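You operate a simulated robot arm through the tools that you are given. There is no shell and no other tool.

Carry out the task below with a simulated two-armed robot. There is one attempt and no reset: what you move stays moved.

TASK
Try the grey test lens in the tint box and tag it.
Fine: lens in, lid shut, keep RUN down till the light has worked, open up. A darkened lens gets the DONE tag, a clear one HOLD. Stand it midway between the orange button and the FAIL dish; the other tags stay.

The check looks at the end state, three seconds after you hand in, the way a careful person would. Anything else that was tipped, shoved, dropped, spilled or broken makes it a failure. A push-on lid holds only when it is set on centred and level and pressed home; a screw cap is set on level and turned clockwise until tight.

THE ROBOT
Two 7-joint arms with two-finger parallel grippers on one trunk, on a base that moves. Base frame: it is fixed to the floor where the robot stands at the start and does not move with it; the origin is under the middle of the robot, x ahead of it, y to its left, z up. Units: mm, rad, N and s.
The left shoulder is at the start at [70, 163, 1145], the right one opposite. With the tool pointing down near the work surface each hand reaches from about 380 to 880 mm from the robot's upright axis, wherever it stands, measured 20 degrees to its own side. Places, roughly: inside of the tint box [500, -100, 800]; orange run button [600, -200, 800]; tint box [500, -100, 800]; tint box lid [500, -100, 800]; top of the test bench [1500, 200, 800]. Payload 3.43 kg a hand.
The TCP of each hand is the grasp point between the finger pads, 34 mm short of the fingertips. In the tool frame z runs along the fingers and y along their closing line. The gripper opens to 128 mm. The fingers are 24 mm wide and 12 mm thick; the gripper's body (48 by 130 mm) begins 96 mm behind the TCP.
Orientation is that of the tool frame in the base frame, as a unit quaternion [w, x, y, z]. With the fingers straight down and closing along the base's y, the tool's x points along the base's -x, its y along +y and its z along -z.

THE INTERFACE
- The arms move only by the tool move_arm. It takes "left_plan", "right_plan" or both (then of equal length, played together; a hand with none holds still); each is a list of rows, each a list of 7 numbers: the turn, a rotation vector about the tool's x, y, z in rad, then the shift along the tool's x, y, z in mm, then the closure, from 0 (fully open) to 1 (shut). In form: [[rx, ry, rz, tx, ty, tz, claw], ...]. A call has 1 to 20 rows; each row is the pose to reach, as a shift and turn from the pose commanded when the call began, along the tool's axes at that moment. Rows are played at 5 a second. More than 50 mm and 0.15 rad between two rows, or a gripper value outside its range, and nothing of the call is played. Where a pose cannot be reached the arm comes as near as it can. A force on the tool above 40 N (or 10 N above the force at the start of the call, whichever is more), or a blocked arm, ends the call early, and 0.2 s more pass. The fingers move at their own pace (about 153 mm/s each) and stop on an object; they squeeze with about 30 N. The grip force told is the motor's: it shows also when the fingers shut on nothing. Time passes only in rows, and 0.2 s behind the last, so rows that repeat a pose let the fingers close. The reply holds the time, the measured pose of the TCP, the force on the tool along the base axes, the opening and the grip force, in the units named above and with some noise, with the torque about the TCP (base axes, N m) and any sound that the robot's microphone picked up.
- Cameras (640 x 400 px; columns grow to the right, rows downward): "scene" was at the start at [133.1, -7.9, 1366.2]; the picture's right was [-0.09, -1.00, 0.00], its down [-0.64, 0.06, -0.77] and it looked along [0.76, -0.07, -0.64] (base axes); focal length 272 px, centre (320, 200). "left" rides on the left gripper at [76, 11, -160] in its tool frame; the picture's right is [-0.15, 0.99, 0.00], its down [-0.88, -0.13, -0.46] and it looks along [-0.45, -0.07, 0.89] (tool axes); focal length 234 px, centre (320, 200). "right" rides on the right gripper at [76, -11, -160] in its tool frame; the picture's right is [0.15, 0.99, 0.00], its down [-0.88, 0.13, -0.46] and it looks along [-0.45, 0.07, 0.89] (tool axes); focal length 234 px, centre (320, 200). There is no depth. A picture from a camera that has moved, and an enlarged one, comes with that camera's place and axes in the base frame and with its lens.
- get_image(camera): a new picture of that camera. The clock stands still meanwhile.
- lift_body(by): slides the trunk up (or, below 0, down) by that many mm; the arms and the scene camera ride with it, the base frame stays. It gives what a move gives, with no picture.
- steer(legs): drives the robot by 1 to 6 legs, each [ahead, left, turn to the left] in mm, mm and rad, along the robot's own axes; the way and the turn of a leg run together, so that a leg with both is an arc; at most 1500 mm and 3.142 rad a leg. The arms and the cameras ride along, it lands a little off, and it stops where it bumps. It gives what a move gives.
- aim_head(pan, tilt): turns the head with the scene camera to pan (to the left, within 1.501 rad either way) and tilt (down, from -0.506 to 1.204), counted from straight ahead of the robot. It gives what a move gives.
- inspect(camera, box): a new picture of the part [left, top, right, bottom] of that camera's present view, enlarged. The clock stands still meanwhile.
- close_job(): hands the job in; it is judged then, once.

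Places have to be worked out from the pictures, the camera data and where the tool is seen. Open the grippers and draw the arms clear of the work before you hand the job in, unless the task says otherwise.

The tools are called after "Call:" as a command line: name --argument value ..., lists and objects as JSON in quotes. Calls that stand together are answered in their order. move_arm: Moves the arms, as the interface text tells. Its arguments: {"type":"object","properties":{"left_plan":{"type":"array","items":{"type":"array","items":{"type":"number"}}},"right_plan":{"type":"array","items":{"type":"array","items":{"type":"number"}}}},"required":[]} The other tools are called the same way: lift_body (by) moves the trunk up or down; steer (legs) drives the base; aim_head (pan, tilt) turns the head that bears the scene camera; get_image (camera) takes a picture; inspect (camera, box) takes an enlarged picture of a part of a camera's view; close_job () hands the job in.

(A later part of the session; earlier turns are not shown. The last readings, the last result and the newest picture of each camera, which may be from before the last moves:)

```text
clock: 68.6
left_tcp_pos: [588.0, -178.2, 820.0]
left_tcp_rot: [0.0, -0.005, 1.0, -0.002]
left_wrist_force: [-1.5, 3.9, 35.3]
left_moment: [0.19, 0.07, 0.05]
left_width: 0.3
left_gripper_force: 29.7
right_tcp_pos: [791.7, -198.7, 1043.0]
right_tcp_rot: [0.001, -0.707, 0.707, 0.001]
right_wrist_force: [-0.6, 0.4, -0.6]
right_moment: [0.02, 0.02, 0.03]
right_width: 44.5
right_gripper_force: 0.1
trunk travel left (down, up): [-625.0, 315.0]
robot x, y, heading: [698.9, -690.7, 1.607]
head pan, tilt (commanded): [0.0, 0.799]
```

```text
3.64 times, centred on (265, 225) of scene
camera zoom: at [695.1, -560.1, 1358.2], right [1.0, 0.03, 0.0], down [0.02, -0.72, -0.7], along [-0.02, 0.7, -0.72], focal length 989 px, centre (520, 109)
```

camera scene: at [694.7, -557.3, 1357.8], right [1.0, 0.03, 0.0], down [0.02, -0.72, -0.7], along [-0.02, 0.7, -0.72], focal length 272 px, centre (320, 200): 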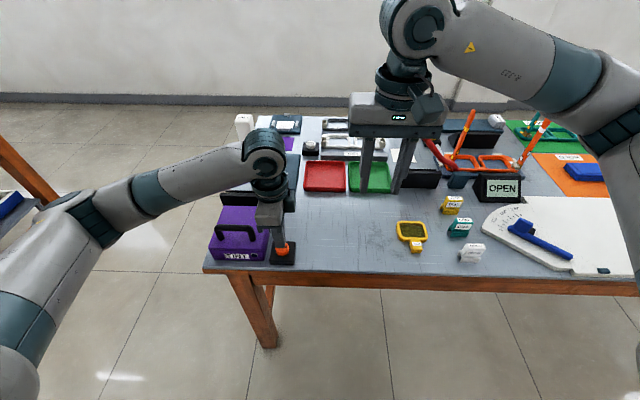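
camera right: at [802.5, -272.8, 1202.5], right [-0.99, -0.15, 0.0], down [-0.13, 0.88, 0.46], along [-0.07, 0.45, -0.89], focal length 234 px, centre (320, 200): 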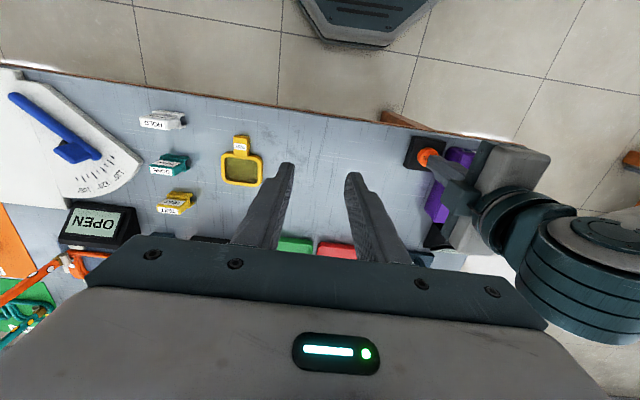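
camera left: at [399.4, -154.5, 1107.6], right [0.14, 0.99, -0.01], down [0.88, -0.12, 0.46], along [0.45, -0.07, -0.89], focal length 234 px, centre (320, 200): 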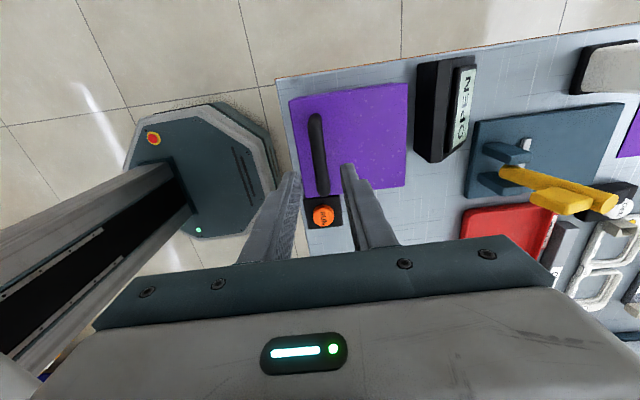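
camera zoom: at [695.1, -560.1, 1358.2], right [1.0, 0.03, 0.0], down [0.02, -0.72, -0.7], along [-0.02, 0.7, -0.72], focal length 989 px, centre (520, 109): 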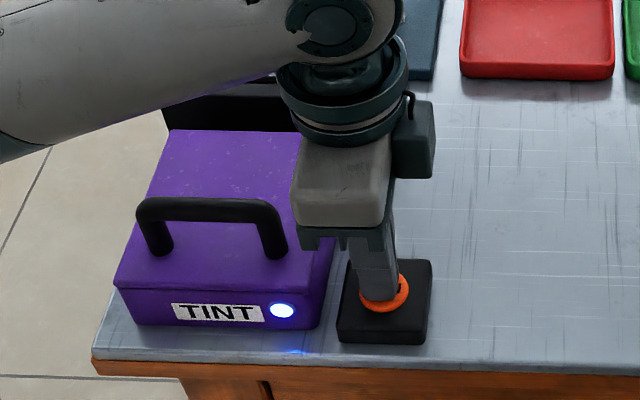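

Twelve seconds now, light still steady. I hold on further to leave no doubt about the exposure.

Call:
move_arm --left_plan '[[0, 0, 0, 0, 0, 0, 1.0], [0, 0, 0, 0, 0, 0, 1.0], [0, 0, 0, 0, 0, 0, 1.0], [0, 0, 0, 0, 0, 0, 1.0], [0, 0, 0, 0, 0, 0, 1.0], [0, 0, 0, 0, 0, 0, 1.0], [0, 0, 0, 0, 0, 0, 1.0], [0, 0, 0, 0, 0, 0, 1.0], [0, 0, 0, 0, 0, 0, 1.0], [0, 0, 0, 0, 0, 0, 1.0], [0, 0, 0, 0, 0, 0, 1.0], [0, 0, 0, 0, 0, 0, 1.0], [0, 0, 0, 0, 0, 0, 1.0], [0, 0, 0, 0, 0, 0, 1.0], [0, 0, 0, 0, 0, 0, 1.0], [0, 0, 0, 0, 0, 0, 1.0], [0, 0, 0, 0, 0, 0, 1.0], [0, 0, 0, 0, 0, 0, 1.0], [0, 0, 0, 0, 0, 0, 1.0], [0, 0, 0, 0, 0, 0, 1.0]]'

Call:
inspect --camera "scene" --box '[200, 170, 330, 280]'

```text
clock: 72.8
left_tcp_pos: [588.6, -177.8, 819.4]
left_tcp_rot: [0.0, -0.006, 1.0, -0.002]
left_wrist_force: [-0.5, 2.5, 36.1]
left_moment: [0.12, 0.03, 0.01]
left_width: 0.2
left_gripper_force: 30.4
right_tcp_pos: [791.2, -199.0, 1043.9]
right_tcp_rot: [0.0, 0.707, -0.707, 0.0]
right_wrist_force: [-0.5, -0.2, -0.3]
right_moment: [0.0, 0.04, 0.01]
right_width: 44.8
right_gripper_force: 0.1
trunk travel left (down, up): [-625.0, 315.0]
robot x, y, heading: [700.1, -691.1, 1.605]
head pan, tilt (commanded): [0.0, 0.799]
```

```text
3.64 times, centred on (265, 225) of scene
camera zoom: at [695.2, -560.3, 1358.2], right [1.0, 0.03, 0.0], down [0.02, -0.72, -0.7], along [-0.02, 0.7, -0.72], focal length 989 px, centre (520, 109)
```

zoom: 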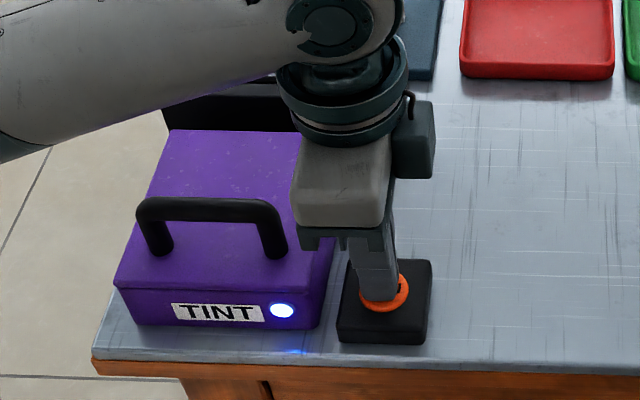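

Sixteen seconds with a steady light, which evidently stays on while RUN is down. One more 4 s hold, then I release and raise the hand.

Call:
move_arm --left_plan '[[0, 0, 0, 0, 0, 0, 1.0], [0, 0, 0, 0, 0, 0, 1.0], [0, 0, 0, 0, 0, 0, 1.0], [0, 0, 0, 0, 0, 0, 1.0], [0, 0, 0, 0, 0, 0, 1.0], [0, 0, 0, 0, 0, 0, 1.0], [0, 0, 0, 0, 0, 0, 1.0], [0, 0, 0, 0, 0, 0, 1.0], [0, 0, 0, 0, 0, 0, 1.0], [0, 0, 0, 0, 0, 0, 1.0], [0, 0, 0, 0, 0, 0, 1.0], [0, 0, 0, 0, 0, 0, 1.0], [0, 0, 0, 0, 0, 0, 1.0], [0, 0, 0, 0, 0, 0, 1.0], [0, 0, 0, 0, 0, 0, 1.0], [0, 0, 0, 0, 0, 0, 1.0], [0, 0, 0, 0, 0, 0, 1.0], [0, 0, 0, 0, 0, 0, 1.0], [0, 0, 0, 0, 0, 0, 1.0], [0, 0, 0, 0, 0, 0, 1.0]]'

Call:
inspect --camera "scene" --box '[200, 170, 330, 280]'

```text
clock: 77.0
left_tcp_pos: [588.5, -177.3, 819.5]
left_tcp_rot: [0.0, -0.005, 1.0, -0.002]
left_wrist_force: [-0.2, 2.1, 35.7]
left_moment: [0.05, 0.0, 0.04]
left_width: 0.0
left_gripper_force: 29.9
right_tcp_pos: [792.0, -199.0, 1043.7]
right_tcp_rot: [0.0, -0.707, 0.708, 0.001]
right_wrist_force: [0.1, -1.1, 0.1]
right_moment: [0.04, 0.03, 0.04]
right_width: 44.8
right_gripper_force: 0.0
trunk travel left (down, up): [-625.0, 315.0]
robot x, y, heading: [701.3, -690.1, 1.606]
head pan, tilt (commanded): [0.0, 0.799]
```

```text
3.64 times, centred on (265, 225) of scene
camera zoom: at [695.2, -560.4, 1358.2], right [1.0, 0.03, 0.0], down [0.02, -0.71, -0.7], along [-0.02, 0.7, -0.72], focal length 989 px, centre (520, 109)
```

zoom: 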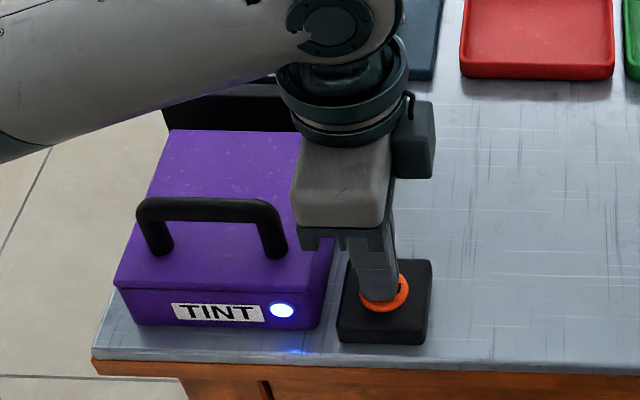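

About 20 s of exposure done. I lift off RUN and move back above the lid handle, opening the fingers.

Call:
move_arm --left_plan '[[0, 0, 0, 0, 0, -10, 1.0], [0, 0, 0, 0, 0, -45, 1.0], [0, 0, 0, 0, 0, -90, 1.0], [0, 0, 0, 0, 0, -130, 0.9], [0, 0, 0, 40, 3, -132, 0.7], [0, 0, 0, 80, 6, -132, 0.6], [0, 0, 0, 111, 9, -132, 0.6], [0, 0, 0, 111, 9, -132, 0.6]]'

Call:
get_image --camera "left"

Call:
inspect --camera "scene" --box '[190, 160, 310, 280]'

```text
clock: 78.8
left_tcp_pos: [479.2, -165.7, 947.3]
left_tcp_rot: [-0.001, -0.005, 1.0, -0.004]
left_wrist_force: [-0.2, -0.7, -0.3]
left_moment: [-0.02, -0.01, 0.01]
left_width: 51.2
left_gripper_force: 0.1
right_tcp_pos: [791.6, -196.0, 1042.5]
right_tcp_rot: [0.0, -0.707, 0.707, 0.0]
right_wrist_force: [-0.3, 0.1, -0.3]
right_moment: [0.0, -0.02, -0.03]
right_width: 44.8
right_gripper_force: 0.0
trunk travel left (down, up): [-625.0, 315.0]
robot x, y, heading: [702.8, -688.5, 1.604]
head pan, tilt (commanded): [0.0, 0.799]
```

```text
taken
camera left: at [403.3, -154.2, 1106.8], right [0.14, 0.99, -0.01], down [0.88, -0.12, 0.46], along [0.45, -0.07, -0.89], focal length 234 px, centre (320, 200)
```

left: 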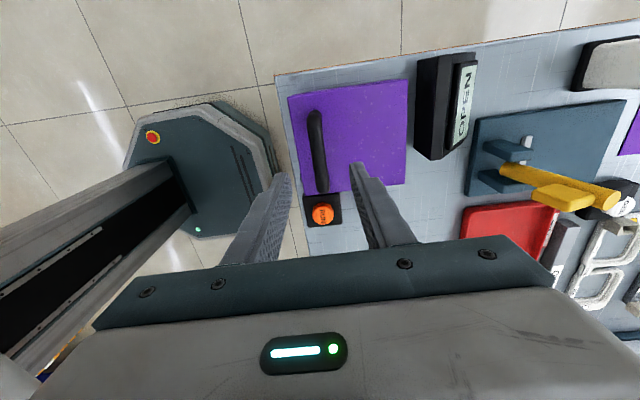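

```text
3.33 times, centred on (250, 220) of scene
camera zoom: at [695.1, -557.0, 1357.8], right [1.0, 0.03, 0.0], down [0.02, -0.72, -0.7], along [-0.02, 0.7, -0.72], focal length 907 px, centre (553, 133)
```

zoom: 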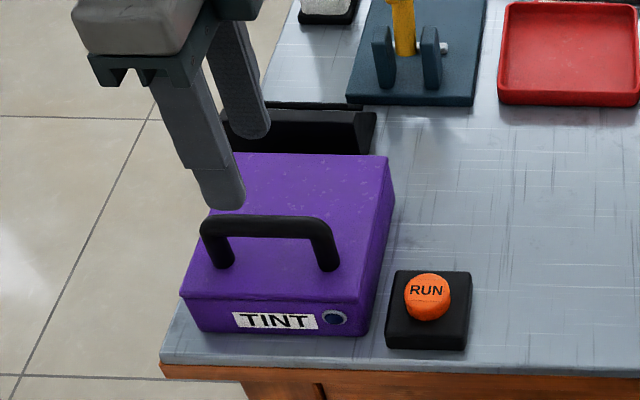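

Light went out on release and nothing moved. I descend onto the handle and grip it.

Call:
move_arm --left_plan '[[0, 0, 0, 1, -1, 25, 0.6], [0, 0, 0, 2, -2, 50, 0.6], [0, 0, 0, 2, -2, 70, 0.6], [0, 0, 0, 2, -2, 80, 0.6], [0, 0, 0, 2, -2, 80, 0.75], [0, 0, 0, 2, -2, 80, 0.9], [0, 0, 0, 2, -2, 80, 1.0], [0, 0, 0, 2, -2, 80, 1.0], [0, 0, 0, 2, -2, 80, 1.0]]'

```text
clock: 80.8
left_tcp_pos: [475.9, -166.5, 866.6]
left_tcp_rot: [0.0, -0.006, 1.0, -0.003]
left_wrist_force: [-2.3, 14.3, 2.8]
left_moment: [0.19, 0.09, -0.66]
left_width: 15.5
left_gripper_force: 44.6
right_tcp_pos: [791.2, -194.4, 1042.9]
right_tcp_rot: [0.0, 0.707, -0.707, 0.001]
right_wrist_force: [0.6, -1.0, -0.1]
right_moment: [0.0, 0.01, 0.0]
right_width: 44.6
right_gripper_force: 0.1
trunk travel left (down, up): [-625.0, 315.0]
robot x, y, heading: [698.5, -687.7, 1.606]
head pan, tilt (commanded): [0.0, 0.799]
```

Handle gripped. I reopen the lid along the arc, first to ~45°.

Call:
move_arm --left_plan '[[0, 0, 0, 0, 2, -4, 1.0], [0, 0, 0, 0, 5.9, -10.7, 1.0], [0, 0, 0, 0, 12.3, -20.8, 1.0], [0, 0, 0, 0, 19.7, -30.2, 1.0], [0, 0, 0, 0, 28, -38.8, 1.0], [0, 0, 0, 0, 37.2, -46.6, 1.0], [0, 0, 0, 0, 47, -53.3, 1.0], [0, 0, 0, 0, 57.5, -59.1, 1.0], [0, 0, 0, 0, 68.5, -63.9, 1.0], [0, 0, 0, 0, 68.5, -63.9, 1.0]]'

Call:
inspect --camera "scene" --box '[205, 195, 285, 265]'

```text
clock: 83.0
left_tcp_pos: [475.3, -100.7, 934.5]
left_tcp_rot: [0.0, -0.005, 1.0, 0.0]
left_wrist_force: [13.2, -8.2, 21.9]
left_moment: [-0.09, -0.47, -0.55]
left_width: 15.4
left_gripper_force: 45.1
right_tcp_pos: [794.5, -199.4, 1044.1]
right_tcp_rot: [0.0, 0.708, -0.706, -0.001]
right_wrist_force: [-0.7, 0.4, 0.3]
right_moment: [0.01, 0.05, 0.0]
right_width: 44.9
right_gripper_force: 0.0
trunk travel left (down, up): [-625.0, 315.0]
robot x, y, heading: [700.9, -689.9, 1.604]
head pan, tilt (commanded): [0.0, 0.799]
```

```text
5.71 times, centred on (245, 230) of scene
camera zoom: at [697.2, -560.7, 1358.3], right [1.0, 0.03, 0.0], down [0.02, -0.71, -0.7], along [-0.03, 0.7, -0.72], focal length 1555 px, centre (749, 29)
```

zoom: 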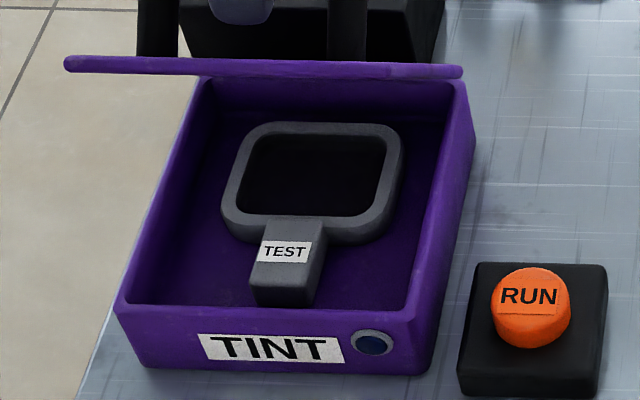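

Following well with some radial load; I add 4 mm of radius and carry the lid on past vertical toward its stop.

Call:
move_arm --left_plan '[[0, 0, 0, -1, 10.4, -7.4, 1.0], [0, 0, 0, -1.5, 22.5, -9.9, 1.0], [0, 0, 0, -1.5, 34.8, -11.2, 1.0], [0, 0, 0, -1.5, 47.2, -11.3, 1.0], [0, 0, 0, -1.5, 59.5, -10, 1.0], [0, 0, 0, -1.5, 71.7, -7.6, 1.0], [0, 0, 0, -1.5, 83.6, -4, 1.0], [0, 0, 0, -1.5, 94.9, 0.7, 1.0], [0, 0, 0, -1.5, 103.6, 5.4, 1.0], [0, 0, 0, -1.5, 103.6, 5.4, 1.0]]'

Call:
inspect --camera "scene" --box '[190, 140, 310, 280]'

```text
clock: 85.2
left_tcp_pos: [475.0, 3.0, 925.0]
left_tcp_rot: [0.0, -0.006, 1.0, -0.004]
left_wrist_force: [-2.2, -3.8, 1.8]
left_moment: [0.01, 0.23, -0.63]
left_width: 15.2
left_gripper_force: 45.0
right_tcp_pos: [790.3, -197.5, 1042.4]
right_tcp_rot: [0.0, 0.707, -0.707, 0.0]
right_wrist_force: [-0.8, -0.6, 0.3]
right_moment: [0.0, 0.01, 0.0]
right_width: 44.7
right_gripper_force: 0.1
trunk travel left (down, up): [-625.0, 315.0]
robot x, y, heading: [699.6, -687.3, 1.607]
head pan, tilt (commanded): [0.0, 0.799]
```

```text
2.86 times, centred on (250, 210) of scene
camera zoom: at [694.2, -558.1, 1357.9], right [1.0, 0.03, 0.0], down [0.02, -0.72, -0.7], along [-0.02, 0.7, -0.72], focal length 777 px, centre (520, 171)
```

zoom: 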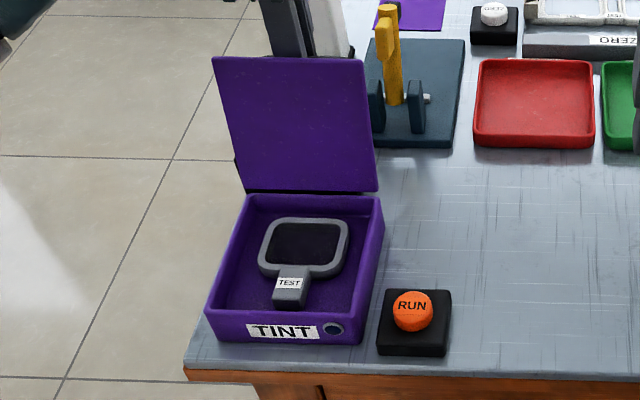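

Lid is open at its stop with little load. I release the bar, lift clear, then compare the lens glass closely.

Call:
move_arm --left_plan '[[0, 0, 0, 0, 0, 0, 0.9], [0, 0, 0, 0, 0, 0, 0.75], [0, 0, 0, 0, 0, 0, 0.74], [0, 0, 0, 0, 0, -5, 0.74], [0, 0, 0, 0, 0, -25, 0.74], [0, 0, 0, 0, 0, -60, 0.74], [0, 0, 0, 0, 0, -100, 0.74], [0, 0, 0, 0, 0, -140, 0.74]]'

Call:
inspect --camera "scene" --box '[205, 195, 285, 265]'

Call:
get_image --camera "left"

Call:
inspect --camera "left" --box '[190, 90, 290, 190]'

```text
clock: 87.0
left_tcp_pos: [473.6, 3.9, 1067.8]
left_tcp_rot: [0.0, -0.006, 1.0, -0.004]
left_wrist_force: [0.1, 0.1, -0.8]
left_moment: [0.03, -0.01, -0.06]
left_width: 33.2
left_gripper_force: 0.1
right_tcp_pos: [790.8, -196.4, 1043.0]
right_tcp_rot: [0.0, 0.707, -0.707, 0.0]
right_wrist_force: [0.0, -0.9, 0.9]
right_moment: [0.02, 0.03, 0.0]
right_width: 45.0
right_gripper_force: 0.1
trunk travel left (down, up): [-625.0, 315.0]
robot x, y, heading: [704.1, -685.6, 1.605]
head pan, tilt (commanded): [0.0, 0.799]
```

```text
5.71 times, centred on (245, 230) of scene
camera zoom: at [695.1, -558.5, 1357.9], right [1.0, 0.03, 0.0], down [0.02, -0.72, -0.7], along [-0.02, 0.7, -0.72], focal length 1555 px, centre (749, 29)
```

zoom: 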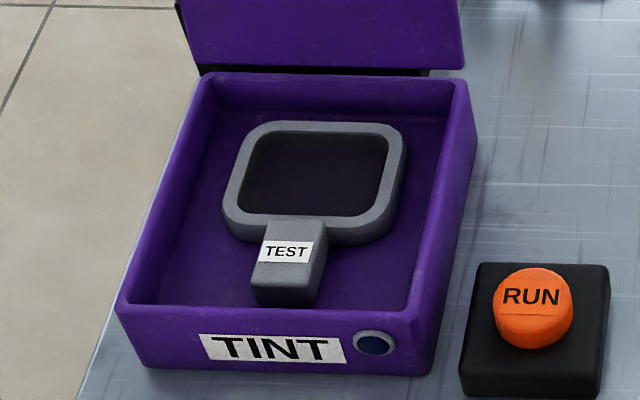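

```text
taken
camera left: at [397.6, 14.5, 1226.7], right [0.14, 0.99, -0.01], down [0.88, -0.12, 0.46], along [0.45, -0.07, -0.89], focal length 234 px, centre (320, 200)
```

left: 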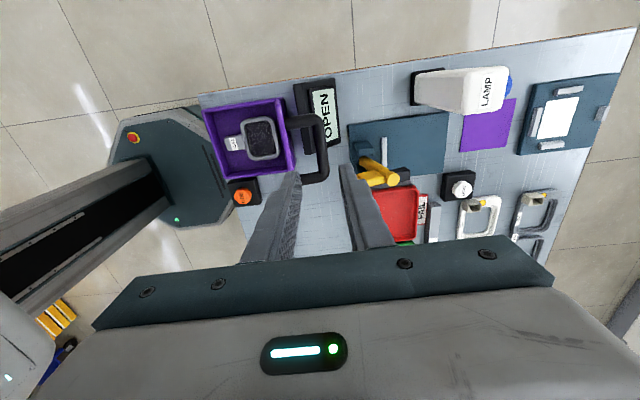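

```text
4.00 times, centred on (240, 140) of left
camera zoom: at [397.6, 14.5, 1226.7], right [0.14, 0.99, -0.01], down [0.88, -0.12, 0.46], along [0.45, -0.07, -0.89], focal length 937 px, centre (640, 440)
```

zoom: 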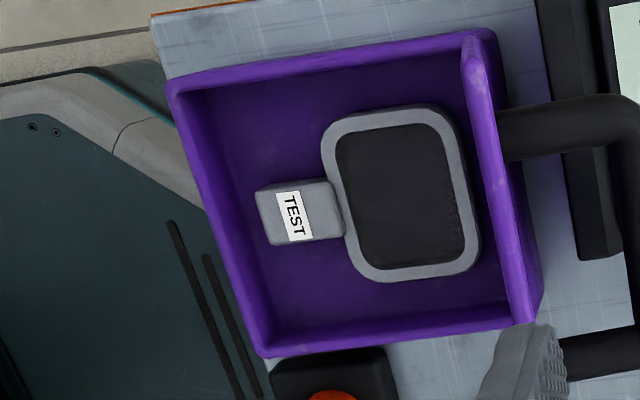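

The glass looks much like before; I need a careful comparison. I zoom tighter on the glass and on the yellow lens for reference.

Call:
inspect --camera "scene" --box '[225, 205, 265, 235]'

Call:
inspect --camera "left" --box '[220, 100, 290, 170]'

Call:
inspect --camera "scene" --box '[390, 205, 440, 255]'

```text
13.33 times, centred on (245, 220) of scene
camera zoom: at [695.1, -558.5, 1357.9], right [1.0, 0.03, 0.0], down [0.02, -0.72, -0.7], along [-0.02, 0.7, -0.72], focal length 3628 px, centre (1320, -67)
```

zoom: 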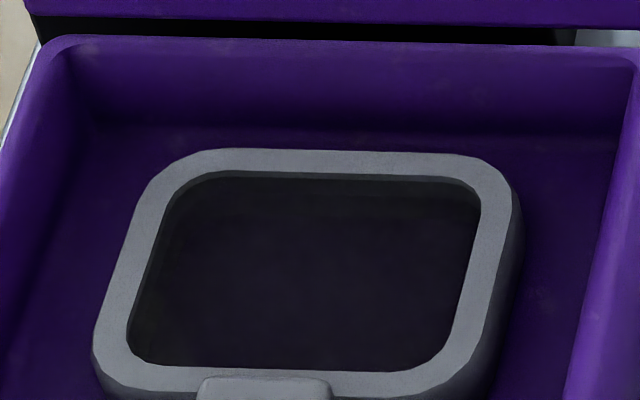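

```text
5.71 times, centred on (255, 135) of left
camera zoom: at [397.6, 14.5, 1226.7], right [0.14, 0.99, -0.01], down [0.88, -0.12, 0.46], along [0.45, -0.07, -0.89], focal length 1338 px, centre (691, 571)
```

zoom: 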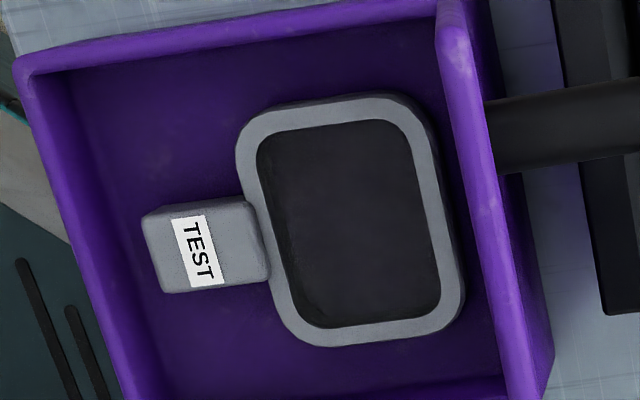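

```text
8.00 times, centred on (415, 230) of scene
camera zoom: at [695.1, -558.5, 1357.9], right [1.0, 0.03, 0.0], down [0.02, -0.72, -0.7], along [-0.02, 0.7, -0.72], focal length 2176 px, centre (-440, -40)
```

zoom: 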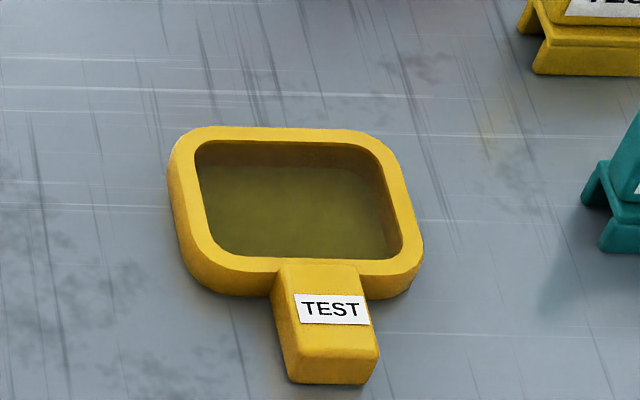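

To judge the glass fairly I will repeat the earlier pose where I saw purple through it: lift the lens with the right hand above the box and compare. First the left arm withdraws.

Call:
move_arm --left_plan '[[0, 0, 0, 5, -5, -40, 0.74], [0, 0, 0, 25, -40, -60, 0.74], [0, 0, 0, 45, -77, -64, 0.74], [0, 0, 0, 65, -115, -64, 0.74], [0, 0, 0, 87, -153, -64, 0.74], [0, 0, 0, 108, -191, -64, 0.74], [0, 0, 0, 129, -229, -64, 0.74], [0, 0, 0, 150, -268, -64, 0.74], [0, 0, 0, 170, -306, -64, 0.74], [0, 0, 0, 170, -306, -64, 0.74]]'

Call:
inspect --camera "scene" --box '[205, 195, 285, 265]'

```text
clock: 89.2
left_tcp_pos: [307.1, -299.5, 1132.9]
left_tcp_rot: [0.0, -0.005, 1.0, -0.005]
left_wrist_force: [0.0, 0.3, -0.6]
left_moment: [-0.06, -0.01, 0.01]
left_width: 33.3
left_gripper_force: 0.1
right_tcp_pos: [791.7, -194.4, 1042.5]
right_tcp_rot: [0.0, -0.707, 0.707, 0.0]
right_wrist_force: [-0.3, 0.6, -0.1]
right_moment: [-0.06, 0.01, 0.0]
right_width: 45.0
right_gripper_force: 0.0
trunk travel left (down, up): [-625.0, 315.0]
robot x, y, heading: [697.6, -686.7, 1.603]
head pan, tilt (commanded): [0.0, 0.799]
```

```text
5.71 times, centred on (245, 230) of scene
camera zoom: at [695.2, -556.0, 1357.7], right [1.0, 0.03, 0.0], down [0.02, -0.72, -0.7], along [-0.02, 0.7, -0.72], focal length 1555 px, centre (749, 29)
```

zoom: 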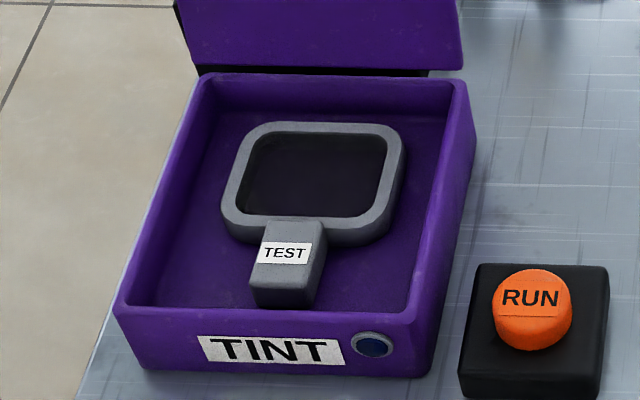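

With identical view and conditions the glass looks unchanged from the baseline. To be certain, I bring the right hand above the tab for a lift check.

Call:
move_arm --right_plan '[[0, 0, 0, -5, 40, 10, 0.65], [0, 0, 0, -10, 85, 20, 0.65], [0, 0, 0, -15, 130, 30, 0.65], [0, 0, 0, -20, 175, 40, 0.65], [0, 0, 0, -25, 220, 50, 0.65], [0, 0, 0, -28, 265, 60, 0.65], [0, 0, 0, -28, 300, 80, 0.65], [0, 0, 0, -28, 310, 120, 0.65], [0, 0, 0, -28, 310, 145, 0.65], [0, 0, 0, -28, 310, 145, 0.65]]'

Call:
get_image --camera "right"

Call:
inspect --camera "right" --box '[220, 60, 420, 220]'

```text
clock: 91.4
left_tcp_pos: [305.4, -299.5, 1133.4]
left_tcp_rot: [0.0, -0.005, 1.0, -0.003]
left_wrist_force: [-0.3, 0.7, 0.1]
left_moment: [-0.01, 0.0, -0.02]
left_width: 33.4
left_gripper_force: 0.1
right_tcp_pos: [478.8, -167.0, 897.2]
right_tcp_rot: [0.0, -0.706, 0.708, 0.001]
right_wrist_force: [0.6, -0.4, 0.5]
right_moment: [0.02, 0.03, 0.02]
right_width: 44.5
right_gripper_force: 0.0
trunk travel left (down, up): [-625.0, 315.0]
robot x, y, heading: [698.5, -687.0, 1.608]
head pan, tilt (commanded): [0.0, 0.799]
```

```text
taken
camera right: at [490.0, -244.5, 1057.4], right [-0.99, -0.15, 0.0], down [-0.13, 0.88, 0.46], along [-0.07, 0.45, -0.89], focal length 234 px, centre (320, 200)
```

right: 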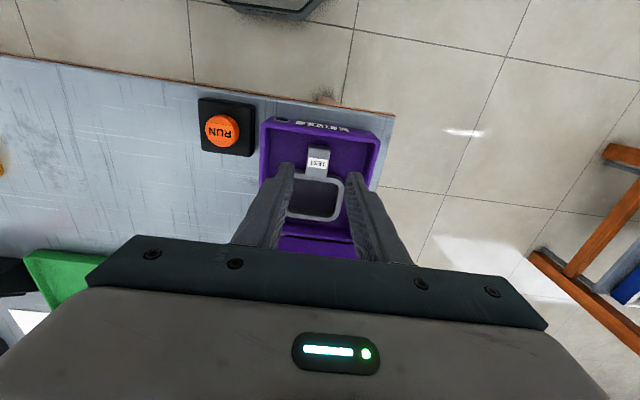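

```text
2.50 times, centred on (320, 140) of right
camera zoom: at [490.0, -244.5, 1057.4], right [-0.99, -0.15, 0.0], down [-0.13, 0.88, 0.46], along [-0.07, 0.45, -0.89], focal length 585 px, centre (320, 350)
```

zoom: 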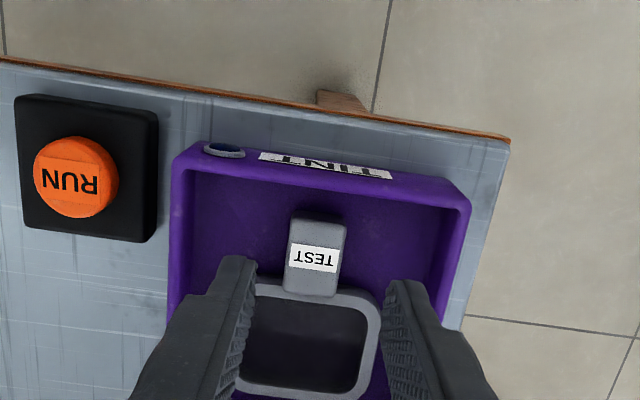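

Purple floor can be made out through the glass here. I do the lift check anyway: descend, grip the tab as before, and raise to the former comparison pose.

Call:
move_arm --right_plan '[[0, 0, 0, 0, 0, 25, 0.65], [0, 0, 0, 0, 0, 50, 0.65], [0, 0, 0, 0, 0, 68, 0.65], [0, 0, 0, 0, 0, 79, 0.65], [0, 0, 0, 0, 0, 79, 0.8], [0, 0, 0, 0, 0, 79, 0.95], [0, 0, 0, 0, 0, 79, 1.0], [0, 0, 0, 0, 0, 79, 1.0]]'

Call:
move_arm --right_plan '[[0, 0, 0, 0, 0, -4, 1.0], [0, 0, 0, 0, 0, -15, 1.0], [0, 0, 0, 0, 0, -35, 1.0], [0, 0, 0, 0, 0, -60, 1.0], [0, 0, 0, 0, 0, -85, 1.0], [0, 0, 0, 0, 0, -100, 1.0], [0, 0, 0, 0, 0, -100, 1.0]]'

Call:
inspect --camera "right" --box '[240, 80, 420, 240]'

Call:
inspect --camera "scene" --box '[180, 130, 310, 280]'

```text
clock: 93.2
left_tcp_pos: [305.6, -300.0, 1133.1]
left_tcp_rot: [0.001, -0.005, 1.0, -0.003]
left_wrist_force: [-0.1, -0.1, 0.0]
left_moment: [-0.03, -0.03, -0.01]
left_width: 33.3
left_gripper_force: 0.0
right_tcp_pos: [479.0, -167.1, 818.3]
right_tcp_rot: [0.0, -0.707, 0.707, 0.001]
right_wrist_force: [0.1, 0.0, -0.5]
right_moment: [-0.02, 0.04, -0.02]
right_width: 25.1
right_gripper_force: 30.3
trunk travel left (down, up): [-625.0, 315.0]
robot x, y, heading: [699.9, -688.9, 1.6]
head pan, tilt (commanded): [0.0, 0.799]
```

```text
clock: 94.8
left_tcp_pos: [306.5, -299.4, 1133.4]
left_tcp_rot: [0.0, -0.005, 1.0, -0.003]
left_wrist_force: [-0.5, -0.6, -0.4]
left_moment: [-0.01, 0.01, 0.03]
left_width: 33.3
left_gripper_force: 0.0
right_tcp_pos: [479.9, -165.9, 917.7]
right_tcp_rot: [-0.001, -0.707, 0.707, 0.0]
right_wrist_force: [0.4, -0.2, 0.1]
right_moment: [-0.05, 0.01, -0.01]
right_width: 25.0
right_gripper_force: 30.2
trunk travel left (down, up): [-625.0, 315.0]
robot x, y, heading: [702.2, -686.9, 1.606]
head pan, tilt (commanded): [0.0, 0.799]
```

```text
2.50 times, centred on (330, 160) of right
camera zoom: at [493.2, -242.9, 1078.2], right [-0.99, -0.15, 0.0], down [-0.13, 0.88, 0.46], along [-0.07, 0.45, -0.89], focal length 585 px, centre (295, 300)
```

zoom: 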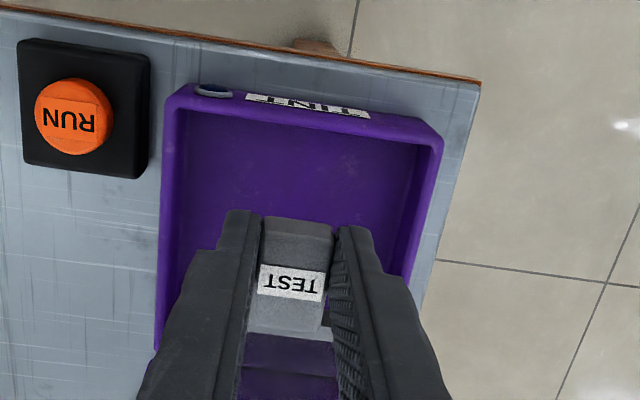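

```text
2.67 times, centred on (245, 205) of scene
camera zoom: at [694.3, -557.2, 1357.8], right [1.0, 0.03, 0.0], down [0.02, -0.72, -0.7], along [-0.02, 0.7, -0.72], focal length 726 px, centre (520, 187)
```

zoom: 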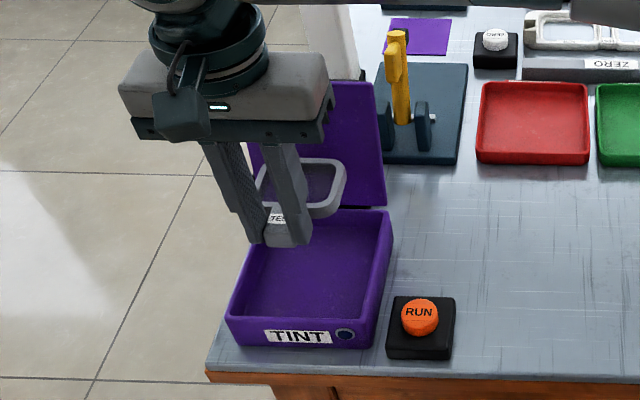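

In the same pose as before the run, purple shows through the glass just as clearly: the lens has not darkened, so it gets the HOLD tag. I lower the lens back to its place in the box and release it.

Call:
move_arm --right_plan '[[0, 0, 0, 0, 0, 25, 1.0], [0, 0, 0, 0, 0, 50, 1.0], [0, 0, 0, 0, 0, 75, 1.0], [0, 0, 0, 0, 0, 92, 1.0], [0, 0, 0, 0, 0, 99, 1.0], [0, 0, 0, 0, 0, 99, 1.0]]'

Call:
inspect --camera "scene" --box '[190, 160, 290, 270]'

```text
clock: 96.2
left_tcp_pos: [306.3, -299.2, 1133.1]
left_tcp_rot: [0.0, -0.005, 1.0, -0.004]
left_wrist_force: [0.2, 0.3, -0.6]
left_moment: [-0.01, 0.03, -0.01]
left_width: 33.3
left_gripper_force: 0.1
right_tcp_pos: [481.1, -167.3, 820.3]
right_tcp_rot: [0.0, 0.708, -0.707, 0.0]
right_wrist_force: [-0.4, 0.7, -0.1]
right_moment: [-0.05, 0.02, 0.02]
right_width: 24.8
right_gripper_force: 30.4
trunk travel left (down, up): [-625.0, 315.0]
robot x, y, heading: [698.7, -687.2, 1.606]
head pan, tilt (commanded): [0.0, 0.799]
```

```text
3.64 times, centred on (240, 215) of scene
camera zoom: at [694.4, -557.3, 1357.8], right [1.0, 0.03, 0.0], down [0.02, -0.72, -0.7], along [-0.02, 0.7, -0.72], focal length 989 px, centre (611, 146)
```

zoom: 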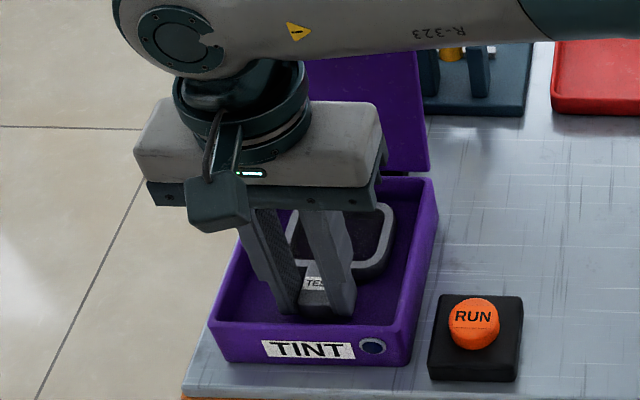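

Lens is a couple of millimetres above the floor; I lower until it touches, open the fingers and withdraw upward, then to the right.

Call:
move_arm --right_plan '[[0, 0, 0, 0, 0, 2, 1.0], [0, 0, 0, 0, 0, 3, 1.0], [0, 0, 0, 0, 0, 3, 0.9], [0, 0, 0, 0, 0, 3, 0.75], [0, 0, 0, 0, 0, 3, 0.65], [0, 0, 0, 0, 0, 3, 0.65], [0, 0, 0, 0, 0, -10, 0.65], [0, 0, 0, 0, 0, -45, 0.65], [0, 0, 0, 0, 0, -90, 0.65], [0, 0, 0, 0, 0, -135, 0.65]]'

Call:
move_arm --right_plan '[[0, 0, 0, 0, -40, -15, 0.65], [0, 0, 0, 5, -85, -25, 0.65], [0, 0, 0, 10, -130, -35, 0.65], [0, 0, 0, 15, -175, -45, 0.65], [0, 0, 0, 20, -220, -55, 0.65], [0, 0, 0, 25, -265, -65, 0.65], [0, 0, 0, 30, -310, -75, 0.65], [0, 0, 0, 30, -355, -75, 0.65], [0, 0, 0, 30, -400, -75, 0.65], [0, 0, 0, 30, -445, -75, 0.65], [0, 0, 0, 30, -490, -75, 0.65], [0, 0, 0, 25, -535, -75, 0.65], [0, 0, 0, 15, -570, -75, 0.65], [0, 0, 0, 15, -570, -75, 0.65]]'

Call:
inspect --camera "scene" --box '[190, 140, 310, 280]'

Call:
get_image --camera "right"

Call:
inspect --camera "scene" --box '[420, 170, 520, 270]'

```text
clock: 98.4
left_tcp_pos: [307.2, -299.1, 1133.4]
left_tcp_rot: [-0.001, -0.004, 1.0, -0.003]
left_wrist_force: [0.3, -0.1, 0.0]
left_moment: [-0.03, -0.01, -0.01]
left_width: 33.4
left_gripper_force: 0.1
right_tcp_pos: [481.1, -166.2, 953.7]
right_tcp_rot: [0.001, -0.707, 0.707, 0.0]
right_wrist_force: [-0.5, 0.1, 0.5]
right_moment: [0.04, 0.03, 0.01]
right_width: 44.7
right_gripper_force: 0.2
trunk travel left (down, up): [-625.0, 315.0]
robot x, y, heading: [701.1, -687.3, 1.601]
head pan, tilt (commanded): [0.0, 0.799]
```

```text
clock: 101.4
left_tcp_pos: [307.1, -300.1, 1134.1]
left_tcp_rot: [0.001, -0.006, 1.0, -0.004]
left_wrist_force: [0.2, -0.2, -0.5]
left_moment: [0.04, -0.03, -0.03]
left_width: 33.2
left_gripper_force: 0.1
right_tcp_pos: [1052.5, -181.4, 1035.7]
right_tcp_rot: [-0.001, 0.708, -0.707, 0.0]
right_wrist_force: [-0.7, 0.3, -0.4]
right_moment: [0.01, 0.0, -0.03]
right_width: 45.0
right_gripper_force: 0.1
trunk travel left (down, up): [-625.0, 315.0]
robot x, y, heading: [698.7, -686.9, 1.603]
head pan, tilt (commanded): [0.0, 0.799]
```

```text
2.86 times, centred on (250, 210) of scene
camera zoom: at [693.9, -557.4, 1357.8], right [1.0, 0.03, 0.0], down [0.02, -0.72, -0.7], along [-0.02, 0.7, -0.72], focal length 777 px, centre (520, 171)
```

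zoom: 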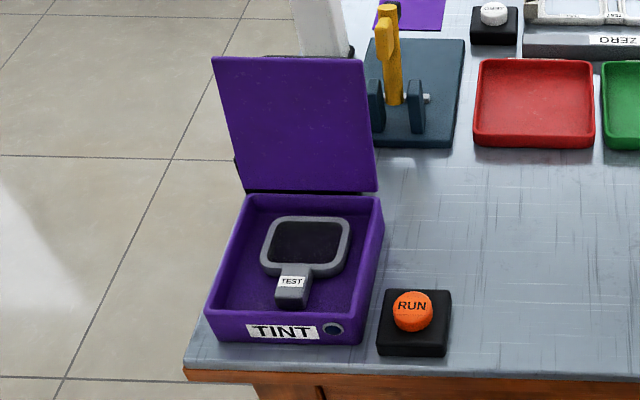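

```text
taken
camera right: at [1063.9, -258.5, 1194.7], right [-0.99, -0.15, 0.0], down [-0.13, 0.88, 0.46], along [-0.07, 0.45, -0.89], focal length 234 px, centre (320, 200)
```

right: 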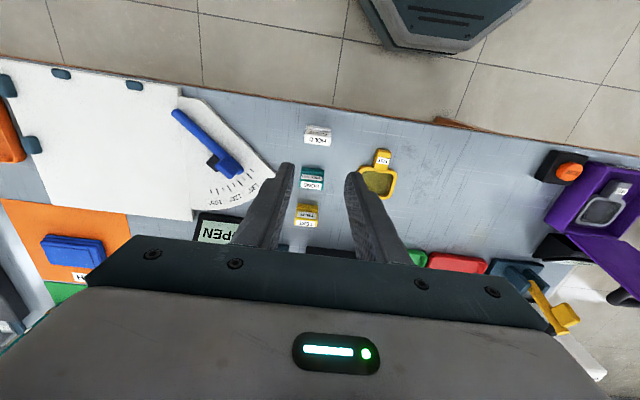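

```text
4.00 times, centred on (470, 220) of scene
camera zoom: at [693.9, -557.4, 1357.8], right [1.0, 0.03, 0.0], down [0.02, -0.72, -0.7], along [-0.02, 0.7, -0.72], focal length 1088 px, centre (-280, 120)
```

zoom: 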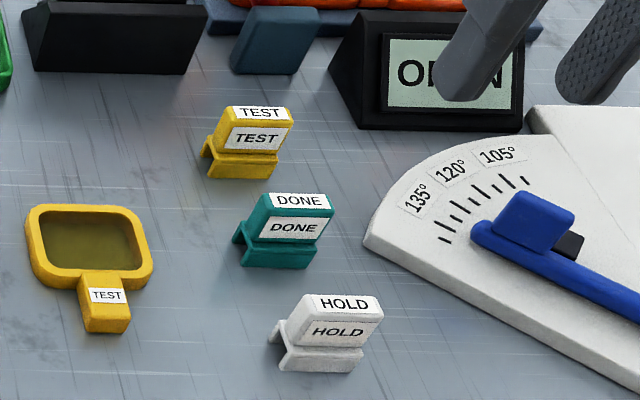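

The lens is back in the box, lid open. Now the HOLD tag: I zoom the right camera on it to get its place, height and angle.

Call:
inspect --camera "right" --box '[270, 100, 370, 180]'

Call:
inspect --camera "scene" --box '[450, 230, 500, 270]'

```text
5.00 times, centred on (320, 140) of right
camera zoom: at [1063.9, -258.5, 1194.7], right [-0.99, -0.15, 0.0], down [-0.13, 0.88, 0.46], along [-0.07, 0.45, -0.89], focal length 1171 px, centre (320, 500)
```

zoom: 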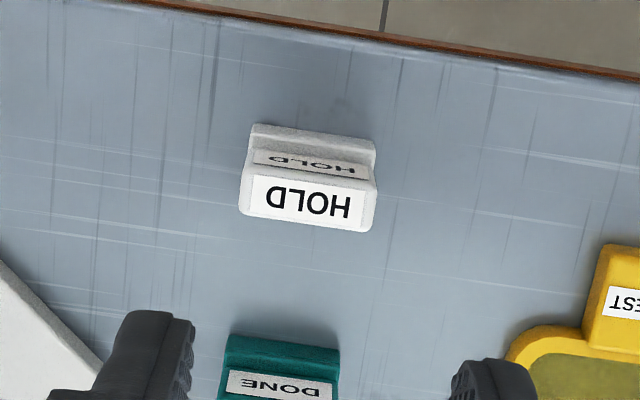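

```text
10.00 times, centred on (475, 250) of scene
camera zoom: at [693.9, -557.4, 1357.8], right [1.0, 0.03, 0.0], down [0.02, -0.72, -0.7], along [-0.02, 0.7, -0.72], focal length 2721 px, centre (-1230, -300)
```

zoom: 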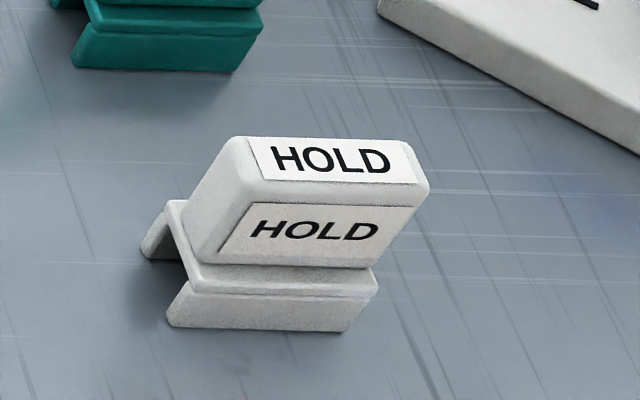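

The HOLD tag's top is at about (1054.5,-172,814), 43 mm wide along x, yawed roughly 4° CCW. I line the open right hand up above it with that yaw and hover at z≈900.

Call:
move_arm --right_plan '[[0, 0, -0.02, -3, -1, 30, 0.41], [0, 0, -0.04, -6, -2, 65, 0.41], [0, 0, -0.065, -9.4, -2, 100, 0.41], [0, 0, -0.065, -9.4, -2, 136, 0.41], [0, 0, -0.065, -9.4, -2, 136, 0.41]]'

Call:
get_image --camera "right"

Call:
inspect --camera "right" --box '[240, 90, 400, 220]'

Call:
inspect --camera "scene" --box '[420, 190, 520, 280]'

```text
clock: 102.6
left_tcp_pos: [306.5, -300.2, 1134.3]
left_tcp_rot: [0.001, -0.004, 1.0, -0.004]
left_wrist_force: [-0.4, 0.5, -1.1]
left_moment: [0.02, 0.0, 0.0]
left_width: 32.9
left_gripper_force: 0.0
right_tcp_pos: [1052.3, -171.2, 897.0]
right_tcp_rot: [0.0, 0.73, -0.684, 0.0]
right_wrist_force: [0.5, 0.0, -0.6]
right_moment: [-0.03, -0.01, 0.0]
right_width: 75.5
right_gripper_force: 0.1
trunk travel left (down, up): [-625.0, 315.0]
robot x, y, heading: [698.0, -684.4, 1.604]
head pan, tilt (commanded): [0.0, 0.799]
```

```text
taken
camera right: at [1068.6, -247.0, 1056.0], right [-0.98, -0.21, 0.0], down [-0.19, 0.87, 0.46], along [-0.1, 0.45, -0.89], focal length 234 px, centre (320, 200)
```

right: 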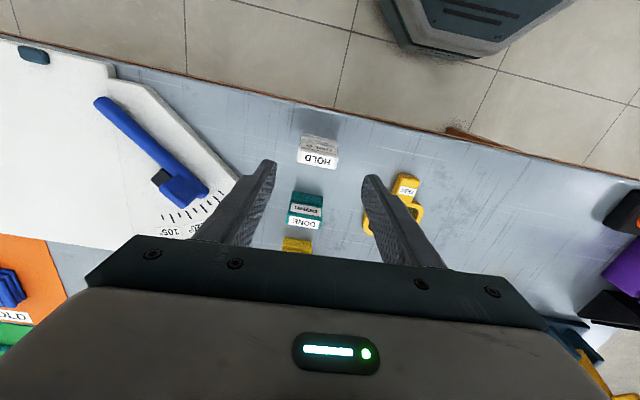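

```text
3.08 times, centred on (320, 155) of right
camera zoom: at [1068.6, -247.0, 1056.0], right [-0.98, -0.21, 0.0], down [-0.19, 0.87, 0.46], along [-0.1, 0.45, -0.89], focal length 720 px, centre (320, 338)
```

zoom: 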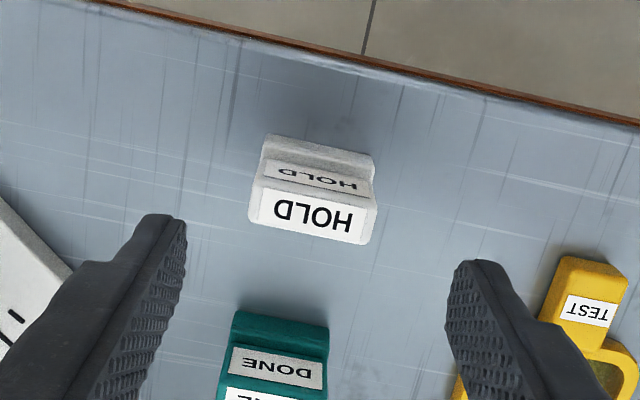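

```text
4.44 times, centred on (470, 235) of scene
camera zoom: at [694.2, -557.7, 1357.9], right [1.0, 0.03, 0.0], down [0.02, -0.72, -0.7], along [-0.02, 0.7, -0.72], focal length 1209 px, centre (-347, 44)
```

zoom: 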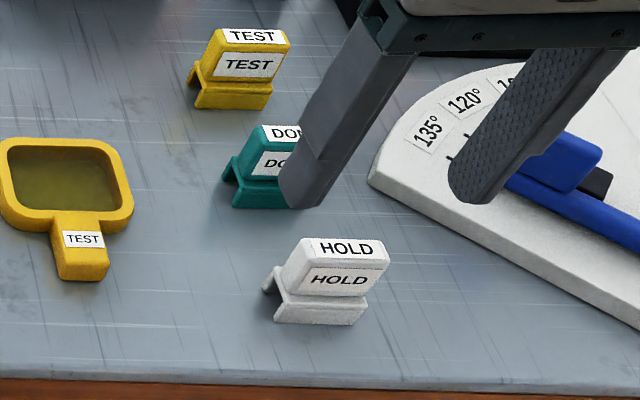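

Tag centre confirmed at (1054,-171), aligned with the fingers within a degree. I descend around it to TCP z≈802.

Call:
move_arm --right_plan '[[0, 0, 0, 0, -1.5, 25, 0.41], [0, 0, 0, 0, -1.5, 50, 0.41], [0, 0, 0, 0, -1.5, 75, 0.41], [0, 0, 0, 0, -1.5, 90, 0.41], [0, 0, 0, 0, -1.5, 95, 0.41], [0, 0, 0, 0, -1.5, 95, 0.41]]'

Call:
inspect --camera "scene" --box '[430, 200, 510, 280]'

Call:
inspect --camera "right" --box '[220, 70, 420, 230]'

```text
clock: 104.0
left_tcp_pos: [306.6, -300.2, 1132.4]
left_tcp_rot: [0.0, -0.004, 1.0, -0.004]
left_wrist_force: [-0.1, -0.2, -0.4]
left_moment: [0.0, -0.03, 0.03]
left_width: 33.1
left_gripper_force: 0.0
right_tcp_pos: [1055.7, -171.6, 798.9]
right_tcp_rot: [0.001, 0.73, -0.684, 0.0]
right_wrist_force: [0.0, 0.7, -0.3]
right_moment: [-0.01, 0.03, 0.0]
right_width: 75.5
right_gripper_force: 0.1
trunk travel left (down, up): [-625.0, 315.0]
robot x, y, heading: [702.5, -688.6, 1.601]
head pan, tilt (commanded): [0.0, 0.799]
```

```text
5.00 times, centred on (470, 240) of scene
camera zoom: at [694.5, -557.5, 1357.8], right [1.0, 0.03, 0.0], down [0.02, -0.72, -0.7], along [-0.02, 0.7, -0.72], focal length 1360 px, centre (-430, 0)
```

zoom: 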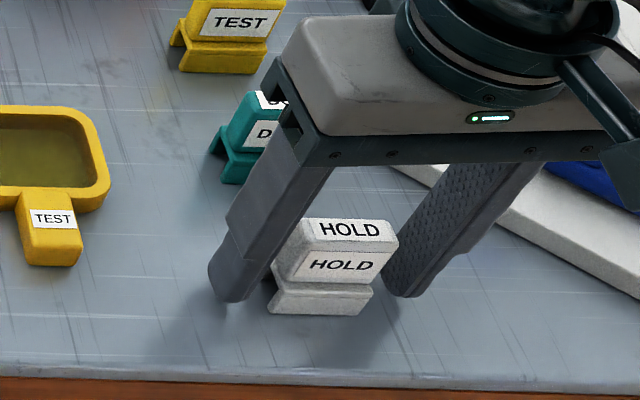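

```text
2.50 times, centred on (320, 150) of right
camera zoom: at [1071.5, -247.2, 959.4], right [-0.98, -0.21, 0.0], down [-0.19, 0.87, 0.46], along [-0.1, 0.45, -0.89], focal length 585 px, centre (320, 325)
```

zoom: 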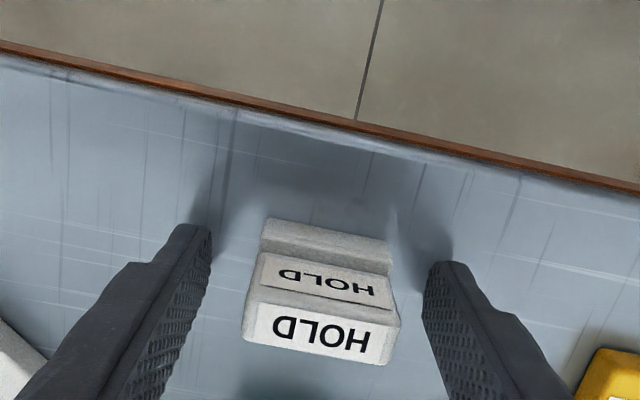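

The tag stands between the fingers. I shift 1.7 mm and close on its sides.

Call:
move_arm --right_plan '[[0, 0, 0, 0, 1.7, 0, 0.5], [0, 0, 0, 0, 1.7, 0, 0.6], [0, 0, 0, 0, 1.7, 0, 0.7], [0, 0, 0, 0, 1.7, 0, 0.85], [0, 0, 0, 0, 1.7, 0, 1.0], [0, 0, 0, 0, 1.7, 0, 1.0]]'

Call:
inspect --camera "scene" --box '[430, 200, 510, 280]'

```text
clock: 105.4
left_tcp_pos: [305.8, -299.3, 1134.2]
left_tcp_rot: [0.0, -0.005, 1.0, -0.004]
left_wrist_force: [-0.5, 0.0, -0.3]
left_moment: [0.0, 0.01, -0.01]
left_width: 33.4
left_gripper_force: 0.0
right_tcp_pos: [1053.3, -171.6, 800.1]
right_tcp_rot: [0.0, 0.73, -0.684, 0.0]
right_wrist_force: [0.5, -0.1, 0.0]
right_moment: [0.01, -0.03, 0.0]
right_width: 43.3
right_gripper_force: 30.4
trunk travel left (down, up): [-625.0, 315.0]
robot x, y, heading: [704.6, -687.1, 1.6]
head pan, tilt (commanded): [0.0, 0.799]
```

```text
5.00 times, centred on (470, 240) of scene
camera zoom: at [694.5, -557.5, 1357.8], right [1.0, 0.03, 0.0], down [0.02, -0.72, -0.7], along [-0.02, 0.7, -0.72], focal length 1360 px, centre (-430, 0)
```

zoom: 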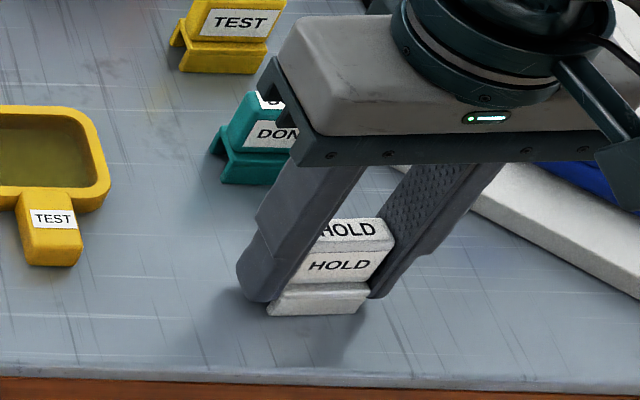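

Tag held (43.3 mm). I lift it 100 mm clear.

Call:
move_arm --right_plan '[[0, 0, 0, 0, 0, -5, 1.0], [0, 0, 0, 0, 0, -20, 1.0], [0, 0, 0, 0, 0, -45, 1.0], [0, 0, 0, 0, 0, -75, 1.0], [0, 0, 0, 0, 0, -100, 1.0], [0, 0, 0, 0, 0, -100, 1.0]]'

Call:
inspect --camera "scene" --box '[400, 150, 540, 280]'

```text
clock: 106.8
left_tcp_pos: [306.8, -300.1, 1132.9]
left_tcp_rot: [-0.001, -0.005, 1.0, -0.004]
left_wrist_force: [0.0, 0.3, -0.2]
left_moment: [0.0, 0.0, -0.01]
left_width: 33.3
left_gripper_force: 0.1
right_tcp_pos: [1052.3, -172.7, 899.9]
right_tcp_rot: [-0.001, 0.73, -0.684, 0.0]
right_wrist_force: [0.2, -0.1, -1.3]
right_moment: [-0.01, 0.0, -0.04]
right_width: 43.6
right_gripper_force: 29.8
trunk travel left (down, up): [-625.0, 315.0]
robot x, y, heading: [703.1, -690.7, 1.603]
head pan, tilt (commanded): [0.0, 0.799]
```

```text
3.08 times, centred on (470, 215) of scene
camera zoom: at [694.7, -557.3, 1357.8], right [1.0, 0.03, 0.0], down [0.02, -0.72, -0.7], along [-0.02, 0.7, -0.72], focal length 837 px, centre (-142, 154)
```

zoom: 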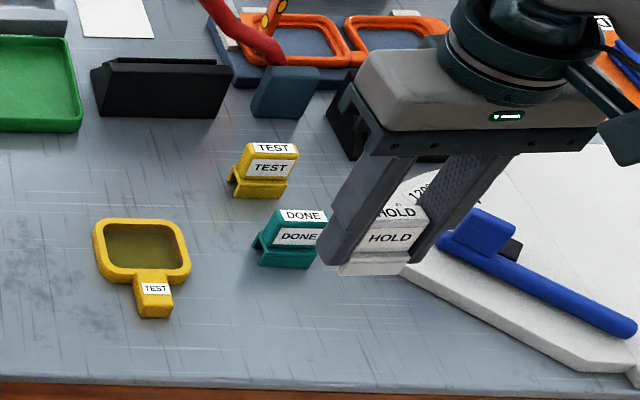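

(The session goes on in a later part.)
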